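You operate a simulated robot arm through the tools that you are given. There is no shell and no other tool. Be economical: measure what you need, move in short steps, check, and stop when the job is done.

Carry out the task below with a simulated robot arm. There is one attempt and no reset: what you move stays moved.

TASK
Take the yellow card bundle and leave it on the green folder. Then stack the box marked "labels" from the long oak table on top of the box that says "string".
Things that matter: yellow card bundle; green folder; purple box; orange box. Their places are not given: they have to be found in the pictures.

It is judged by the outcome, as a careful person would: the job done as asked, and still so three seconds after it is handed in. It fails if anything else is knocked over, pushed out of place, dropped, spilled or broken.

THE ROBOT
A 7-joint arm with a two-finger parallel gripper, fixed in place. Base frame: the origin is at the foot of the arm, x ahead of it, y to its left, z up; the work surface is at about z = 760. Lengths are in mm, angles in degrees, forces in N, time in s.
With the tool pointing down near the work surface it reaches from about 200 to 680 mm from the base axis. Its first joint turns from -66.0 to 66.0 degrees. Payload 2.4 kg.
Tool frame: the origin (TCP) lies between the finger pads and is the grasp point; the fingertips stand 30 mm ahead of it; z points along the fingers, y is the line along which they close. The gripper opens to 94 mm. The fingers are 28 mm wide and 10 mm thick; the gripper's body (50 by 96 mm) begins 55 mm behind the TCP.
Orientation is told as [roll, pitch, yaw] about the base's x, y, z axes, in that order, counted from this pose: with the fingers straight down and closing along the base's y, the tool's x points along the base's -x, its y along +y and its z along -z.

THE INTERFACE
- The arm moves only by the tool play_rows. Its argument "steps" is a list of rows, each an object of numbers (a shift or turn left out is 0, a gripper value left out holds the last): "tx", "ty", "tz": the shift along the tool's x, y, z in mm; "wx", "wy", "wz": the turn, a rotation vector about the tool's x, y, z in degrees. In form: [{"tx": .., "ty": .., "tz": .., "wx": .., "wy": .., "wz": ..}, ...]. A call has 1 to 20 rows; each row shifts and turns the commanded pose from where the row before left it, along the tool's axes as they then stand. "grip" is the opening in per cent of the stroke, from 0 (shut) to 100 (fully open), set as the call begins (left out, the last holds). A row lasts 0.2 s, in which the tool goes at most 50 mm and 8.6 degrees; a call with a longer step from one row to the next is refused whole, and so is a gripper value outside its range. A pose out of reach is approached as far as the arm can. The call stops where the force on the tool passes 40 N (or 10 N more than at its start, if that is more) or the arm is blocked; 0.2 s more then pass. The fingers move at their own pace (about 153 mm/s each) and stop on an object; they squeeze with about 30 N. The grip force told is the motor's: it shows also when the fingers shut on nothing. Time passes only in rows, and 0.2 s behind the last, so rows that do not move let the fingers close. It gives the time, the measured TCP pose, the force on the tool (base axes), the opening and the grip force at its end, in the units of the frame above (readings bear some noise).
- Cameras (640 x 400 px; columns grow to the right, rows downward): "scene" is fixed at [40.3, 489.1, 1424.8]; the picture's right is [-0.65, -0.76, 0.00], its down [-0.56, 0.48, -0.68] and it looks along [0.52, -0.44, -0.73] (base axes); focal length 321 px, centre (320, 200). "wrist" rides on the gripper at [-37, 0, -58] in the tool frame; the picture's right is [0.00, -1.00, 0.00], its down [0.97, 0.00, -0.24] and it looks along [0.24, 0.00, 0.97] (tool axes); focal length 218 px, centre (320, 200).
- grab_frame(camera): a new picture of that camera. No time passes.
- measure_at(camera, pixels): for up to 12 pixels [column, row] of the newest picture of that camera ("zoom" is the newest enlarged one), the place [x, y, z] in the base frame of the surface seen there, good to about 2 mm. No time passes.
- inspect(camera, box): a new picture of the part [left, top, right, bottom] of that camera's present view, enlarged. No time passes.
- hand_in(): hands the job in; it is judged then, once.

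Work in short steps. Measure before you move; look again where a grasp or a placing could have gone wrong, and mend it. You have 80 turns and 34 pictures in all, the two below and enlarged ones among them. Open the gripper and draw the arm clear of the work before you hand the job in, unless the task says otherwise; then end with one line.

The tools are called by a JSON object that holds its "name" and its "arguments". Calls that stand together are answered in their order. play_rows: Moves the arm, as the interface text tells. Its arguments: {"type":"object","properties":{"steps":{"type":"array","items":{"type":"object","properties":{"tx":{"type":"number"},"ty":{"type":"number"},"tz":{"type":"number"},"wx":{"type":"number"},"wy":{"type":"number"},"wz":{"type":"number"}}}},"grip":{"type":"number"}},"required":["steps"]} The other tools are called the same way: grab_frame (camera) takes a picture; measure_at (camera, pixels) gives the place of the surface under pixels of a picture; inspect (camera, box) takes an enlarged picture of a part of a camera's view; hand_in () hands the job in.

At the start:

```text
clock: 0.0
tcp_pos: [456.4, 74.9, 1019.3]
tool_rot: [0.1, 0.1, 0.0]
force: [-1.6, 0.1, -0.4]
gripper_width: 94.0
finger_force: 0.1
```

scene: 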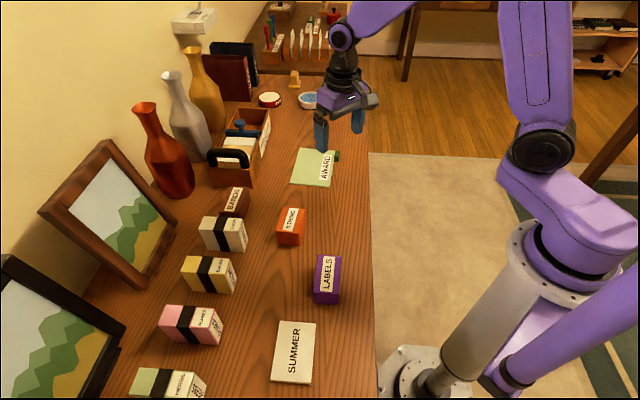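
wrist: 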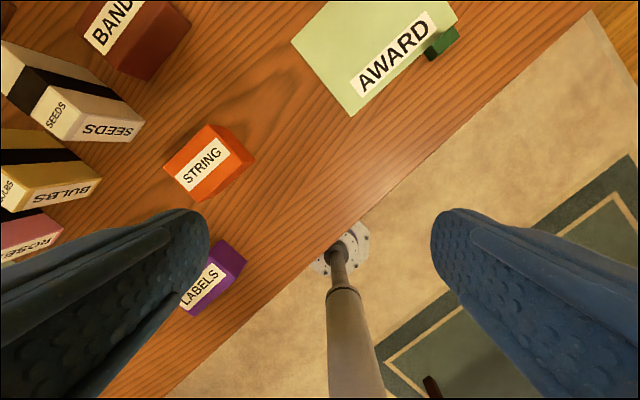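

I start by zooming in on the bundles, boxes and the green folder, and measuring them.

{"name": "inspect", "arguments": {"camera": "scene", "box": [140, 130, 380, 280]}}

{"name": "inspect", "arguments": {"camera": "scene", "box": [120, 230, 376, 390]}}

{"name": "measure_at", "arguments": {"camera": "scene", "pixels": [[192, 256], [232, 257], [234, 290], [182, 287], [301, 150], [342, 152], [291, 182], [330, 186], [215, 310], [250, 240]]}}

{"name": "measure_at", "arguments": {"camera": "scene", "pixels": [[318, 256], [341, 257], [337, 293], [314, 292], [285, 208], [305, 209], [299, 235], [277, 233], [325, 303], [290, 245]]}}

```text
2.67 times, centred on (260, 205) of scene
```

zoom: 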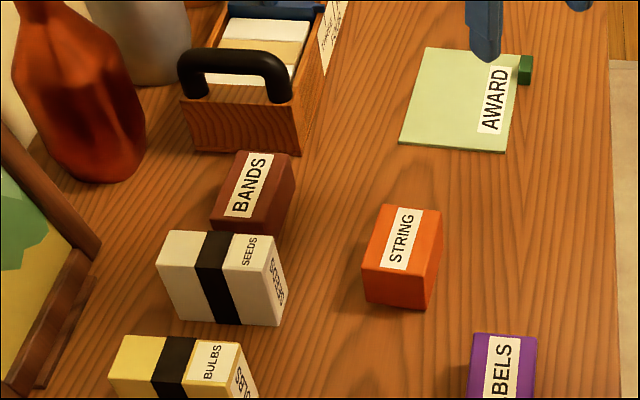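

```text
2.50 times, centred on (248, 310) of scene
```

zoom: 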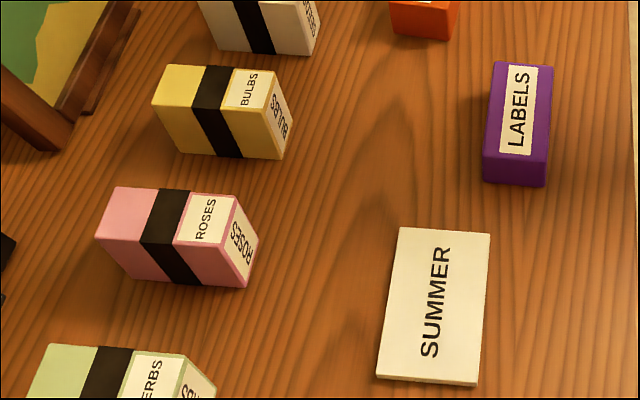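

```text
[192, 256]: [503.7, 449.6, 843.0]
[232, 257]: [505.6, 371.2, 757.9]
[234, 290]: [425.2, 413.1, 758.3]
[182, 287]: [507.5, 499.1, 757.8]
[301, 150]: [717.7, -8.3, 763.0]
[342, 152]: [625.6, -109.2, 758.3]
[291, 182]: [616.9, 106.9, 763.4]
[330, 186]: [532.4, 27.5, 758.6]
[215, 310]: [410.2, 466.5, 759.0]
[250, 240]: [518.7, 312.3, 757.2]
```

```text
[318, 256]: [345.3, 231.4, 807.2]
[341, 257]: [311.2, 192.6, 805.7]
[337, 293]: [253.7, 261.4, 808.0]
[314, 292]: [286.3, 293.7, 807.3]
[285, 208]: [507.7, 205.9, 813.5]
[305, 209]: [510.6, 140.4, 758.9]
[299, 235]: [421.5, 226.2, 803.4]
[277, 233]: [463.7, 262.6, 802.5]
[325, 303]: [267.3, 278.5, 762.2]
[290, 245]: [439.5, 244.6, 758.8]
```

The yellow "BULBS" bundle is at zoom (220,110), and the light green folder is "AWARD". I'll measure the corners precisely.

{"name": "measure_at", "arguments": {"camera": "zoom", "pixels": [[171, 68], [265, 74], [157, 99], [258, 104], [288, 125], [280, 155], [183, 149], [497, 67], [549, 70], [546, 153], [487, 152], [515, 110]]}}

{"name": "inspect", "arguments": {"camera": "scene", "box": [180, 140, 356, 250]}}

```text
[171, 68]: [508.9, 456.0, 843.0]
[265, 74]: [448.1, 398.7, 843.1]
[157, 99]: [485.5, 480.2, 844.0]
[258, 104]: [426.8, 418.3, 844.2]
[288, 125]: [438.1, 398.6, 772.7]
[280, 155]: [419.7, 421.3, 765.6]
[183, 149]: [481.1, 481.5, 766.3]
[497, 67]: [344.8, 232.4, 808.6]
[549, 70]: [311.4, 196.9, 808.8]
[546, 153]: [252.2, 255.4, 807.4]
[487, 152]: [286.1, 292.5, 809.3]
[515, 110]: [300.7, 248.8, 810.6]
```

```text
3.64 times, centred on (268, 195) of scene
```

zoom: 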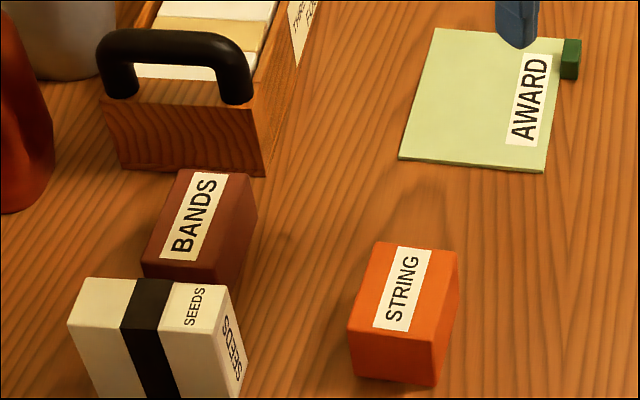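

{"name": "measure_at", "arguments": {"camera": "zoom", "pixels": [[377, 245], [455, 254], [351, 324], [435, 338], [436, 32], [402, 156], [541, 168], [558, 70], [570, 45], [498, 42], [470, 100], [432, 382]]}}

```text
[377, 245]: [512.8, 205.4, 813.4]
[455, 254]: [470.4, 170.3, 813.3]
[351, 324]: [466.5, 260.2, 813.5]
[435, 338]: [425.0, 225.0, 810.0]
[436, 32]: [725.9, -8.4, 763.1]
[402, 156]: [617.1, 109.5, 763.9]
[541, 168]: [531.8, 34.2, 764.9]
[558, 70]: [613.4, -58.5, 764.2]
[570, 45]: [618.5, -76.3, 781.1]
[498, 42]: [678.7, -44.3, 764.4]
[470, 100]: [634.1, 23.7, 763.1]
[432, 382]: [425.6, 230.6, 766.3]
```

Next I check the surroundings: neighbouring bundles, the frame, and the caddy handle.

{"name": "grab_frame", "arguments": {"camera": "scene"}}

{"name": "measure_at", "arguments": {"camera": "scene", "pixels": [[203, 220], [201, 238], [241, 246], [212, 308], [172, 306], [174, 246], [108, 143], [152, 280], [214, 154], [245, 153], [146, 108], [192, 55]]}}

```text
28 pictures are left
```

scene: 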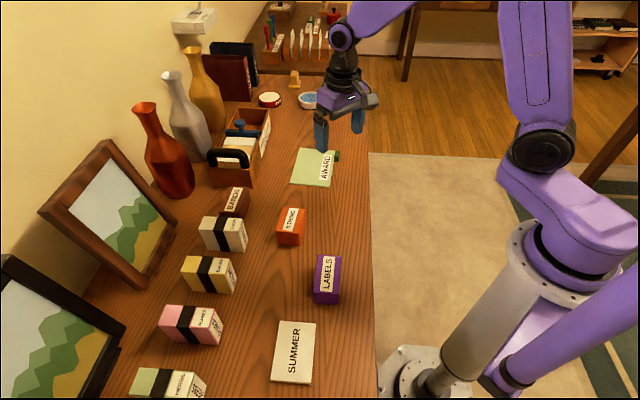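

```text
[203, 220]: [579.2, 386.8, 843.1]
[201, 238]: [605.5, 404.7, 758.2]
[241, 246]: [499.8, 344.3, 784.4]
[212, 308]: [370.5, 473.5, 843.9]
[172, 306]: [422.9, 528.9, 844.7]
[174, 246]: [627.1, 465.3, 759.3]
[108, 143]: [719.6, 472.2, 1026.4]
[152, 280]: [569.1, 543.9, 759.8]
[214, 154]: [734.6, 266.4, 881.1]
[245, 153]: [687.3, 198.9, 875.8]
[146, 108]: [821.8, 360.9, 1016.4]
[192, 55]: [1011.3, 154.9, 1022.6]
```

Surroundings are clear. I move above the yellow bundle (centre about (467,438)), turn the yaw to +45 and set the opening to about 66 mm.

{"name": "play_rows", "arguments": {"steps": [{"ty": 36.3, "tx": -1.1, "tz": 5.9}, {"ty": 36.3, "tx": -1.1, "tz": 5.9}, {"ty": 36.3, "tx": -1.1, "tz": 5.9}, {"ty": 36.3, "tx": -1.1, "tz": 5.9}, {"ty": 36.3, "tx": -1.1, "tz": 5.9}, {"ty": 36.3, "tx": -1.1, "tz": 5.9}, {"ty": 36.3, "tx": -1.1, "tz": 5.9}, {"ty": 36.3, "tx": -1.1, "tz": 5.9}, {"ty": 36.3, "tx": -1.1, "tz": 5.9}, {"ty": 36.3, "tx": -1.1, "tz": 5.9}, {"wz": -7.5}, {"wz": -7.5}, {"wz": -7.5}, {"wz": -7.5}, {"wz": -7.5}, {"wz": -7.5}, {}], "grip": 70}}

{"name": "grab_frame", "arguments": {"camera": "wrist"}}

```text
clock: 3.6
tcp_pos: [466.2, 437.9, 959.7]
tool_rot: [0.0, -0.1, 45.1]
force: [0.3, 0.1, -0.3]
gripper_width: 66.1
finger_force: 0.1
```

```text
27 pictures are left
```

wrist: 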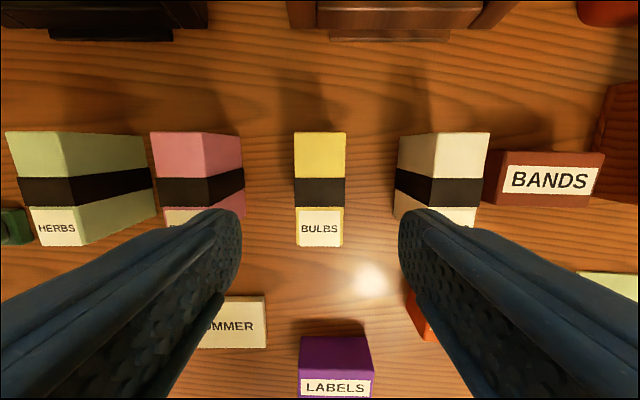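

{"name": "measure_at", "arguments": {"camera": "wrist", "pixels": [[298, 136], [343, 136], [300, 240], [340, 240], [299, 180], [341, 180]]}}

```text
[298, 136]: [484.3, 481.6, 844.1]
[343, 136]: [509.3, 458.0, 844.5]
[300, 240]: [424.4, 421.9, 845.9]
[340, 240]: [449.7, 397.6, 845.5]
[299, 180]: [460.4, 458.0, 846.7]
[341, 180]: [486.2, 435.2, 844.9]
```

The centre is confirmed at about (467,439), so I descend to z≈813 and close.

{"name": "play_rows", "arguments": {"steps": [{"tz": 30}, {"tz": 30}, {"tz": 30}, {"tz": 25}, {"tz": 20}, {"tz": 12}, {}]}}

{"name": "play_rows", "arguments": {"steps": [{}, {}, {}], "grip": 0}}

```text
clock: 5.2
tcp_pos: [467.8, 438.1, 813.2]
tool_rot: [0.0, 0.0, 45.0]
force: [0.5, -0.5, 0.5]
gripper_width: 65.9
finger_force: 0.0
```

```text
clock: 6.0
tcp_pos: [466.3, 438.9, 812.7]
tool_rot: [0.0, 0.0, 45.0]
force: [-0.3, 0.4, 1.1]
gripper_width: 44.3
finger_force: 30.6
```

Gripped (44 mm, 30 N). I lift it, then check.

{"name": "play_rows", "arguments": {"steps": [{"tz": -10}, {"tz": -25}, {"tz": -35}, {"tz": -35}, {"tz": -30}, {}]}}

{"name": "play_rows", "arguments": {"steps": [{"tx": 6, "ty": -14}, {"tx": 13, "ty": -29}, {"tx": 15.5, "ty": -34.5}, {"tx": 15.5, "ty": -34.5}, {"tx": 15.5, "ty": -34.5}, {"tx": 15.5, "ty": -34.5}, {"tx": 15.5, "ty": -34.5}, {"tx": 15.5, "ty": -34.5}, {"tx": 15.5, "ty": -34.5}, {"tx": 15.5, "ty": -34.5}, {"tx": 15.5, "ty": -34.5}, {"tx": 15.5, "ty": -34.5}, {"tx": 13, "ty": -29}, {}]}}

{"name": "grab_frame", "arguments": {"camera": "scene"}}

{"name": "grab_frame", "arguments": {"camera": "wrist"}}

```text
clock: 7.4
tcp_pos: [466.6, 439.8, 947.0]
tool_rot: [0.0, 0.0, 45.0]
force: [-0.6, 0.4, -0.8]
gripper_width: 44.0
finger_force: 30.2
```

```text
clock: 10.4
tcp_pos: [626.5, 10.6, 946.7]
tool_rot: [0.0, -0.1, 45.0]
force: [0.9, -0.1, -1.6]
gripper_width: 44.1
finger_force: 30.0
```

```text
26 pictures are left
```

scene: 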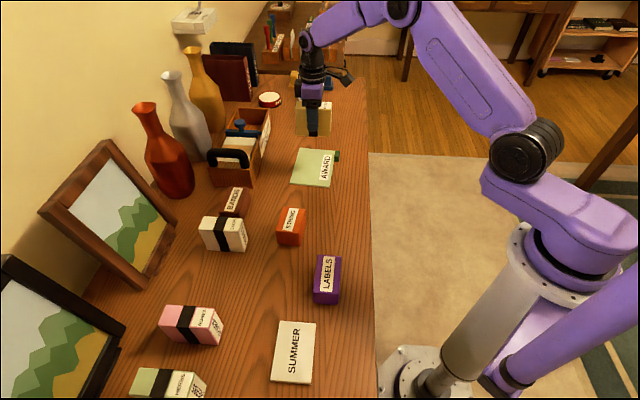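

```text
25 pictures are left
```

wrist: 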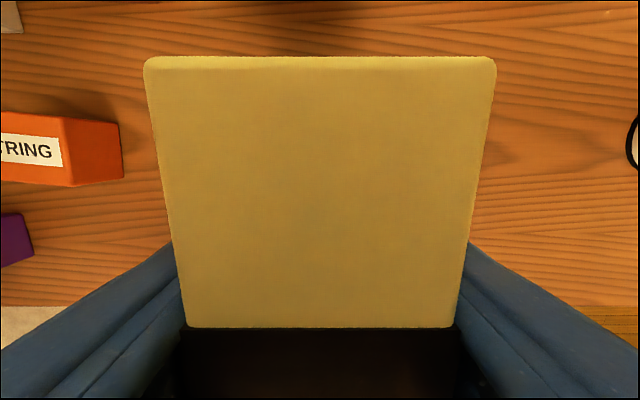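

The bundle looks held level. I zoom in to check it before lowering.

{"name": "inspect", "arguments": {"camera": "scene", "box": [250, 60, 378, 200]}}

{"name": "measure_at", "arguments": {"camera": "wrist", "pixels": [[160, 70], [480, 70], [200, 310], [440, 310], [320, 200]]}}

```text
2.86 times, centred on (314, 130) of scene
```

zoom: 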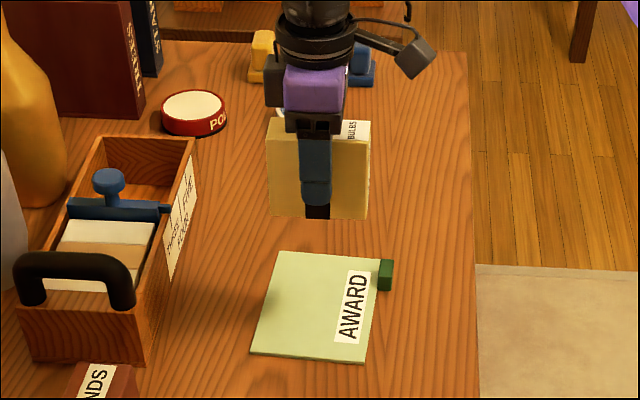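

```text
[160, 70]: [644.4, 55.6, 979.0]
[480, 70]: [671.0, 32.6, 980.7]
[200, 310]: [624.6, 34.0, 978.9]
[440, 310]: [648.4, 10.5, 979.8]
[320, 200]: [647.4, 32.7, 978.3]
```

{"name": "play_rows", "arguments": {"steps": [{"tz": 25}, {"tz": 30}, {"tz": 30}, {"tz": 22}, {"tz": 12}, {"tz": 5}, {"tz": 2}, {}]}}

{"name": "inspect", "arguments": {"camera": "scene", "box": [260, 90, 380, 200]}}

```text
clock: 12.2
tcp_pos: [629.3, 11.0, 822.5]
tool_rot: [0.0, 0.0, 44.9]
force: [-0.3, 0.7, -2.3]
gripper_width: 43.7
finger_force: 30.1
```

```text
3.64 times, centred on (320, 145) of scene
```

zoom: 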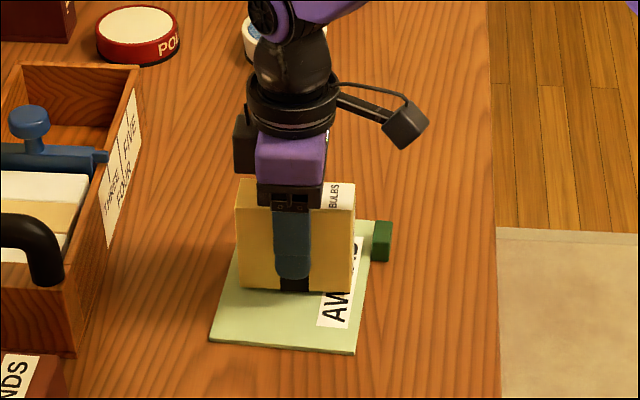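

{"name": "play_rows", "arguments": {"steps": [{"tz": 1}, {"tz": 1}, {"tz": 1}, {}]}}

{"name": "play_rows", "arguments": {"steps": [{"tz": 1}, {}]}}

{"name": "measure_at", "arguments": {"camera": "zoom", "pixels": [[243, 282], [348, 288], [243, 276], [300, 340], [230, 260]]}}

```text
clock: 13.2
tcp_pos: [628.5, 11.7, 820.0]
tool_rot: [-0.1, 0.0, 45.0]
force: [0.2, 0.8, -1.0]
gripper_width: 44.0
finger_force: 29.9
```

```text
clock: 13.8
tcp_pos: [628.7, 11.1, 817.6]
tool_rot: [0.0, 0.0, 45.1]
force: [-0.2, -0.1, -0.4]
gripper_width: 43.8
finger_force: 30.1
```

```text
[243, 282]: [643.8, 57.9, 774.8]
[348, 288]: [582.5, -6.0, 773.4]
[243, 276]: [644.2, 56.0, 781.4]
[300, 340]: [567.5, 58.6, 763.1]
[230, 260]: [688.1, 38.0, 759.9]
```

{"name": "play_rows", "arguments": {"steps": [{"tz": 1}, {}]}}

{"name": "play_rows", "arguments": {"steps": [{"tz": 1}, {}]}}

```text
clock: 14.4
tcp_pos: [629.9, 11.4, 817.3]
tool_rot: [0.0, 0.1, 45.0]
force: [-3.2, 0.7, 7.3]
gripper_width: 44.0
finger_force: 30.1
```

```text
clock: 15.0
tcp_pos: [629.0, 12.2, 818.5]
tool_rot: [-0.1, 0.0, 45.0]
force: [-2.9, -2.7, 17.8]
gripper_width: 43.7
finger_force: 29.7
```

Contact (about 18 N up). I open to 66 mm and rise straight up.

{"name": "play_rows", "arguments": {"steps": [{"tz": -1}, {}, {}], "grip": 70}}

{"name": "play_rows", "arguments": {"steps": [{"tz": -10}, {"tz": -25}, {"tz": -35}, {"tz": -40}, {"tz": -40}, {}]}}

{"name": "inspect", "arguments": {"camera": "scene", "box": [260, 90, 380, 200]}}

```text
clock: 15.8
tcp_pos: [628.9, 10.7, 816.9]
tool_rot: [0.0, 0.0, 45.0]
force: [-0.8, 0.5, -0.4]
gripper_width: 65.7
finger_force: 0.1
```

```text
clock: 17.2
tcp_pos: [627.7, 13.8, 966.4]
tool_rot: [0.0, 0.1, 45.0]
force: [-0.1, 0.4, -0.3]
gripper_width: 65.6
finger_force: 0.0
```

```text
3.64 times, centred on (320, 145) of scene
```

zoom: 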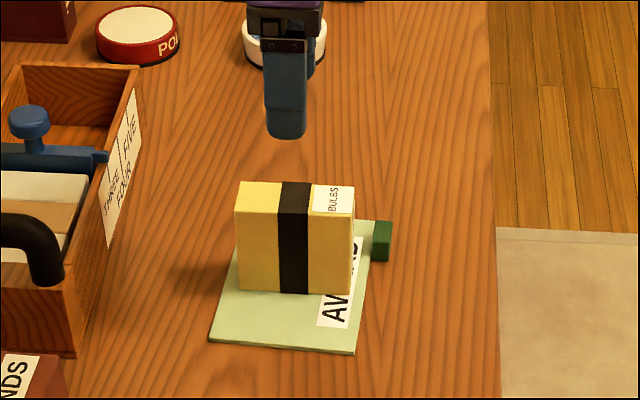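

The bundle stands on the folder. Next I move above the purple LABELS box at about (298,244) and turn the yaw to −45.

{"name": "play_rows", "arguments": {"steps": [{"tx": 5.7, "ty": 32.9}, {"tx": 5.7, "ty": 32.9}, {"tx": 5.7, "ty": 32.9}, {"tx": 5.7, "ty": 32.9}, {"tx": 5.7, "ty": 32.9}, {"tx": 5.7, "ty": 32.9}, {"tx": 5.7, "ty": 32.9}, {"tx": 5.7, "ty": 32.9}, {"tx": 5.7, "ty": 32.9}, {"tx": 5.7, "ty": 32.9}, {"tx": 5.7, "ty": 32.9}, {"tx": 5.7, "ty": 32.9}, {}], "grip": 85}}

{"name": "play_rows", "arguments": {"steps": [{"wz": 7.5}, {"wz": 7.5}, {"wz": 7.5}, {"wz": 7.5}, {"wz": 7.5}, {"wz": 7.5}, {"wz": 7.5}, {"wz": 7.5}, {"wz": 7.5}, {"wz": 7.5}, {"wz": 7.5}, {"wz": 7.5}, {}]}}

{"name": "grab_frame", "arguments": {"camera": "wrist"}}

```text
clock: 20.0
tcp_pos: [301.9, 242.9, 970.6]
tool_rot: [-0.1, 0.0, 45.0]
force: [0.4, -0.4, 0.9]
gripper_width: 80.0
finger_force: 0.0
```

```text
clock: 22.8
tcp_pos: [301.1, 242.9, 966.7]
tool_rot: [-0.1, 0.0, -45.1]
force: [-0.3, 0.9, -0.9]
gripper_width: 79.7
finger_force: 0.2
```

```text
21 pictures are left
```

wrist: 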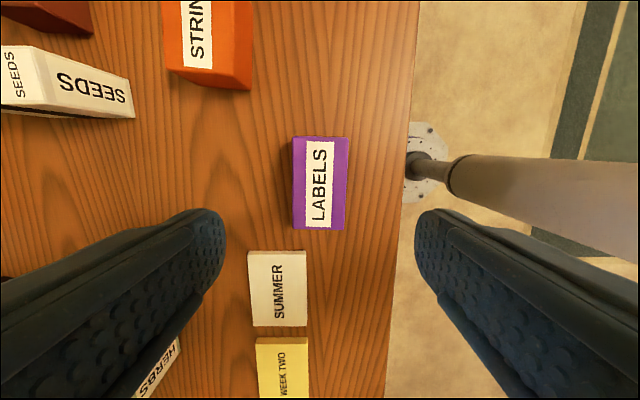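

{"name": "measure_at", "arguments": {"camera": "wrist", "pixels": [[309, 140], [347, 141], [308, 224], [343, 226], [296, 222], [327, 182], [236, 84], [172, 66], [246, 10]]}}

```text
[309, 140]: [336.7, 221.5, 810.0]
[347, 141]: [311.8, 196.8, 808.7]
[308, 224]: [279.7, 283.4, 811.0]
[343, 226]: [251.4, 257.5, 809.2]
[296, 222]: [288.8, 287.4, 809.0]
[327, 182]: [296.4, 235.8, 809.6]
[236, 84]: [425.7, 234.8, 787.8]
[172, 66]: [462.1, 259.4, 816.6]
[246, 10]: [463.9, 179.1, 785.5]
```

{"name": "play_rows", "arguments": {"steps": [{"tx": 2.3, "ty": -1.2, "tz": 20}, {"tz": 35}, {"tz": 35}, {"tz": 35}, {"tz": 25}, {"tz": 14}, {"tz": 6}, {}]}}

{"name": "play_rows", "arguments": {"steps": [{}, {}, {}], "grip": 0}}

{"name": "play_rows", "arguments": {"steps": [{"tz": -10}, {"tz": -25}, {"tz": -35}, {"tz": -35}, {"tz": -30}, {}]}}

{"name": "grab_frame", "arguments": {"camera": "scene"}}

```text
clock: 24.6
tcp_pos: [299.5, 244.3, 796.5]
tool_rot: [0.0, 0.0, -45.0]
force: [-0.6, -0.1, 0.0]
gripper_width: 80.0
finger_force: 0.1
```

```text
clock: 25.4
tcp_pos: [299.0, 244.1, 797.5]
tool_rot: [0.0, 0.1, -45.0]
force: [-0.3, 0.5, 0.2]
gripper_width: 59.1
finger_force: 30.1
```

```text
clock: 26.8
tcp_pos: [297.6, 244.3, 931.6]
tool_rot: [0.0, 0.0, -44.9]
force: [-1.0, 0.1, -0.5]
gripper_width: 59.1
finger_force: 30.2
```

```text
20 pictures are left
```

scene: 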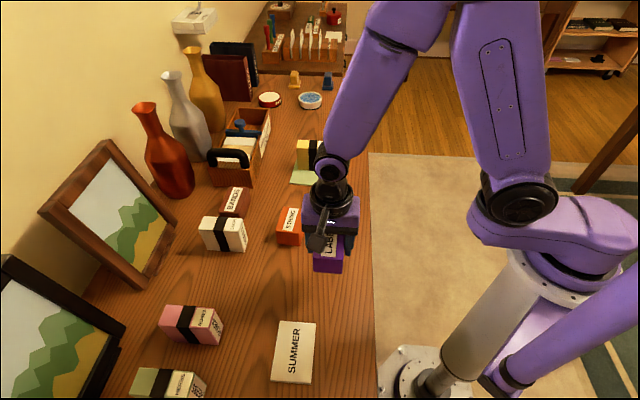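

The LABELS box is held. I move over STRING (centre about (469,215)) and turn 5° to match its edges.

{"name": "play_rows", "arguments": {"steps": [{"tx": -14.2, "ty": 10}, {"tx": -28.2, "ty": 20}, {"tx": -28.2, "ty": 20}, {"tx": -28.2, "ty": 20}, {"tx": -28.2, "ty": 20}, {"tx": -14, "ty": 10}, {"wz": 5}, {}]}}

{"name": "grab_frame", "arguments": {"camera": "wrist"}}

{"name": "inspect", "arguments": {"camera": "scene", "box": [220, 130, 364, 270]}}

```text
clock: 28.6
tcp_pos: [469.2, 215.2, 931.0]
tool_rot: [0.0, 0.0, -50.1]
force: [0.2, -0.3, -0.9]
gripper_width: 59.2
finger_force: 30.1
```

```text
19 pictures are left
```

wrist: 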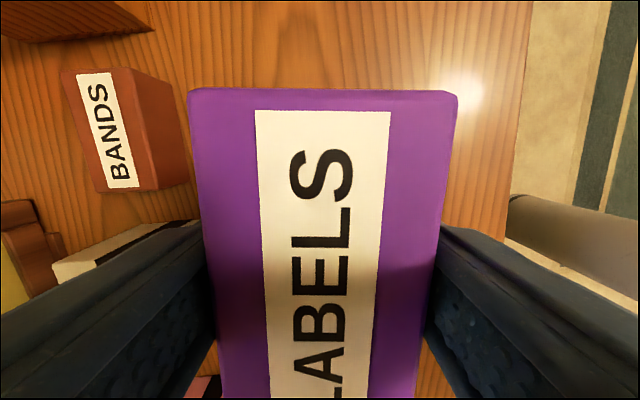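

```text
2.86 times, centred on (292, 200) of scene
```

zoom: 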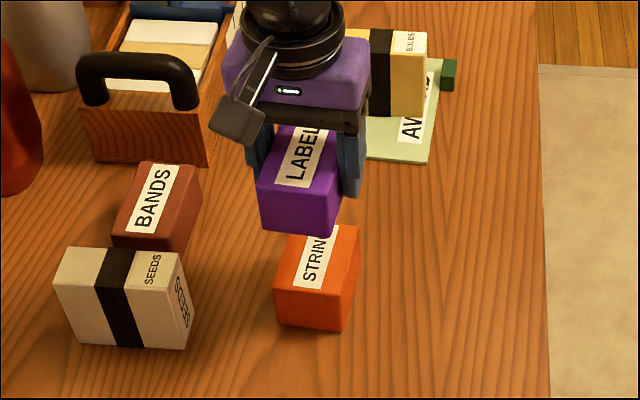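

Aligned. I lower by 75 mm and then creep down to contact.

{"name": "play_rows", "arguments": {"steps": [{"tz": 20}, {"tz": 25}, {"tz": 18}, {"tz": 9}, {"tz": 3}, {}]}}

{"name": "inspect", "arguments": {"camera": "scene", "box": [236, 170, 348, 270]}}

```text
clock: 30.0
tcp_pos: [469.5, 214.7, 857.3]
tool_rot: [-0.1, 0.0, -50.0]
force: [-0.1, -0.2, -1.5]
gripper_width: 58.9
finger_force: 30.4
```

```text
4.00 times, centred on (292, 220) of scene
```

zoom: 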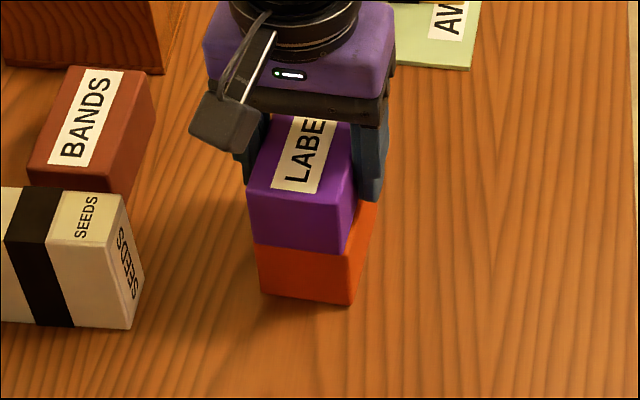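

{"name": "measure_at", "arguments": {"camera": "zoom", "pixels": [[251, 235], [345, 244], [252, 200], [340, 205], [262, 255], [349, 265], [264, 288], [345, 296], [375, 205], [352, 285]]}}

```text
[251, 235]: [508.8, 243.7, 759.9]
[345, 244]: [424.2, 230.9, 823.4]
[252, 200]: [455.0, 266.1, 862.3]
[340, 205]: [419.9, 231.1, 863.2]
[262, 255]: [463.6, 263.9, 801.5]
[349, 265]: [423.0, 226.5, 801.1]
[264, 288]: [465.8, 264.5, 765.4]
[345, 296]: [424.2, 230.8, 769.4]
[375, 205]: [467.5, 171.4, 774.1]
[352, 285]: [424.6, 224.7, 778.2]
```

Alignment is within about 3 mm. I nudge 1.5 mm sideways and creep down.

{"name": "play_rows", "arguments": {"steps": [{"ty": 1.5, "tz": 1}, {"tz": 1}, {"tz": 1}, {}]}}

{"name": "play_rows", "arguments": {"steps": [{"tz": 1}, {}]}}

{"name": "play_rows", "arguments": {"steps": [{"tz": 1}, {}]}}

```text
clock: 31.0
tcp_pos: [470.4, 215.5, 854.4]
tool_rot: [0.1, 0.0, -50.0]
force: [-1.1, -0.1, -1.5]
gripper_width: 58.9
finger_force: 29.8
```

```text
clock: 31.6
tcp_pos: [471.1, 215.5, 853.0]
tool_rot: [0.1, 0.0, -50.0]
force: [-0.4, -0.1, -1.8]
gripper_width: 58.9
finger_force: 29.5
```

```text
clock: 32.2
tcp_pos: [471.1, 215.5, 852.4]
tool_rot: [0.0, -0.1, -50.0]
force: [-0.3, -0.1, -0.9]
gripper_width: 58.9
finger_force: 30.3
```

{"name": "play_rows", "arguments": {"steps": [{"tz": 1}, {}]}}

{"name": "play_rows", "arguments": {"steps": [{"tz": 0.7}, {}]}}

```text
clock: 32.8
tcp_pos: [471.9, 214.4, 852.3]
tool_rot: [0.0, 0.0, -50.0]
force: [0.0, 0.1, 13.8]
gripper_width: 59.1
finger_force: 30.1
```

```text
clock: 33.4
tcp_pos: [471.0, 215.5, 851.5]
tool_rot: [0.2, -0.1, -50.0]
force: [2.7, -1.7, 29.1]
gripper_width: 59.0
finger_force: 29.5
```

Contact. I back off slightly, release, and rise.

{"name": "play_rows", "arguments": {"steps": [{"tz": -1.3}, {}]}}

{"name": "play_rows", "arguments": {"steps": [{}, {}, {}], "grip": 85}}

{"name": "play_rows", "arguments": {"steps": [{"tz": -10}, {"tz": -25}, {"tz": -35}, {"tz": -40}, {"tz": -40}, {}, {"tx": 25, "ty": -25}, {"tx": 25, "ty": -30}, {"tx": 25, "ty": -30}, {}]}}

{"name": "grab_frame", "arguments": {"camera": "scene"}}

{"name": "inspect", "arguments": {"camera": "scene", "box": [220, 130, 364, 270]}}

```text
clock: 34.0
tcp_pos: [471.2, 215.5, 851.2]
tool_rot: [0.1, 0.0, -50.0]
force: [6.5, 1.3, 13.9]
gripper_width: 59.0
finger_force: 29.8
```

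```text
clock: 34.8
tcp_pos: [469.8, 213.8, 850.1]
tool_rot: [0.0, 0.0, -50.0]
force: [-0.4, -0.8, 0.3]
gripper_width: 79.8
finger_force: 0.2
```

```text
clock: 37.0
tcp_pos: [356.5, 219.5, 1001.7]
tool_rot: [0.0, -0.1, -50.0]
force: [-0.5, -0.3, 0.1]
gripper_width: 79.7
finger_force: 0.2
```

```text
16 pictures are left
```

scene: 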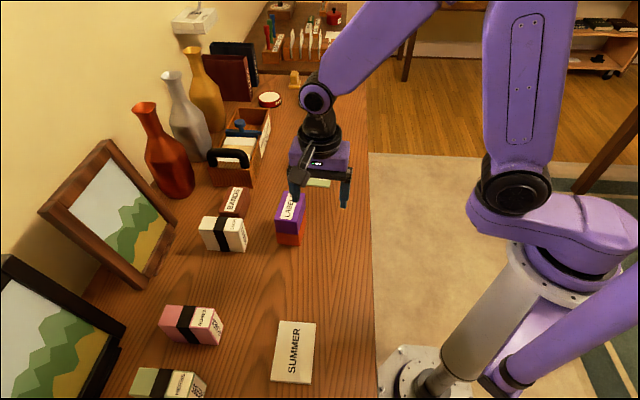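

```text
2.86 times, centred on (292, 200) of scene
```

zoom: 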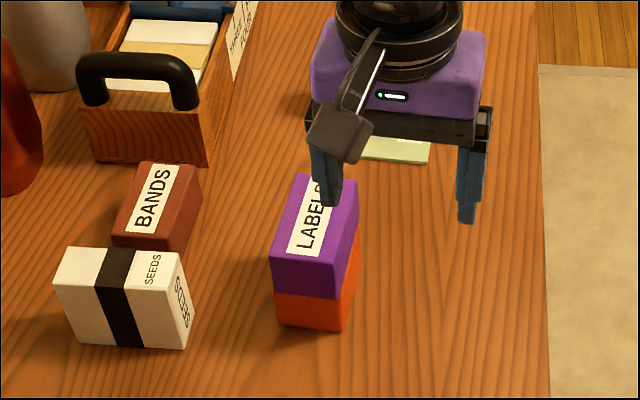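

The stack is good. I draw the arm well clear and take a final look.

{"name": "play_rows", "arguments": {"steps": [{"tx": -23, "ty": -25}, {"tx": -23, "ty": -25}, {"tx": -23, "ty": -25}, {"tx": -23, "ty": -25}, {"tx": -23, "ty": -25}, {}, {}, {}], "grip": 100}}

{"name": "grab_frame", "arguments": {"camera": "scene"}}

```text
clock: 38.8
tcp_pos: [338.8, 49.3, 1002.9]
tool_rot: [-0.1, 0.0, -49.9]
force: [0.2, -0.6, 0.5]
gripper_width: 94.0
finger_force: 0.0
```

```text
14 pictures are left
```

scene: 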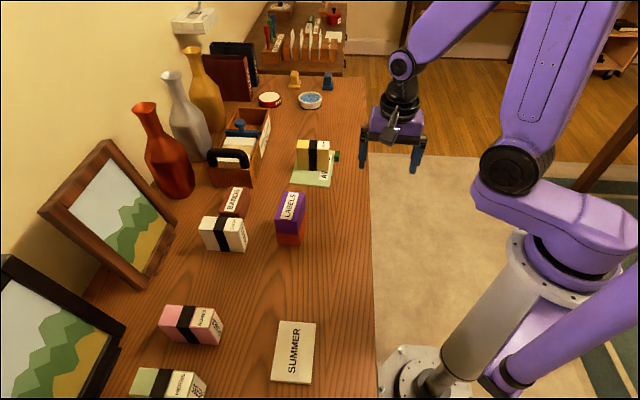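

The picture shows both placements standing, nothing else moved, and the arm clear, so I hand in.

{"name": "hand_in", "arguments": {}}

```text
The job is handed in.
```

The yellow card bundle ("BULBS") is standing on the green folder, and the purple "labels" box is stacked on the orange "string" box; nothing else was moved, and the job is handed in.
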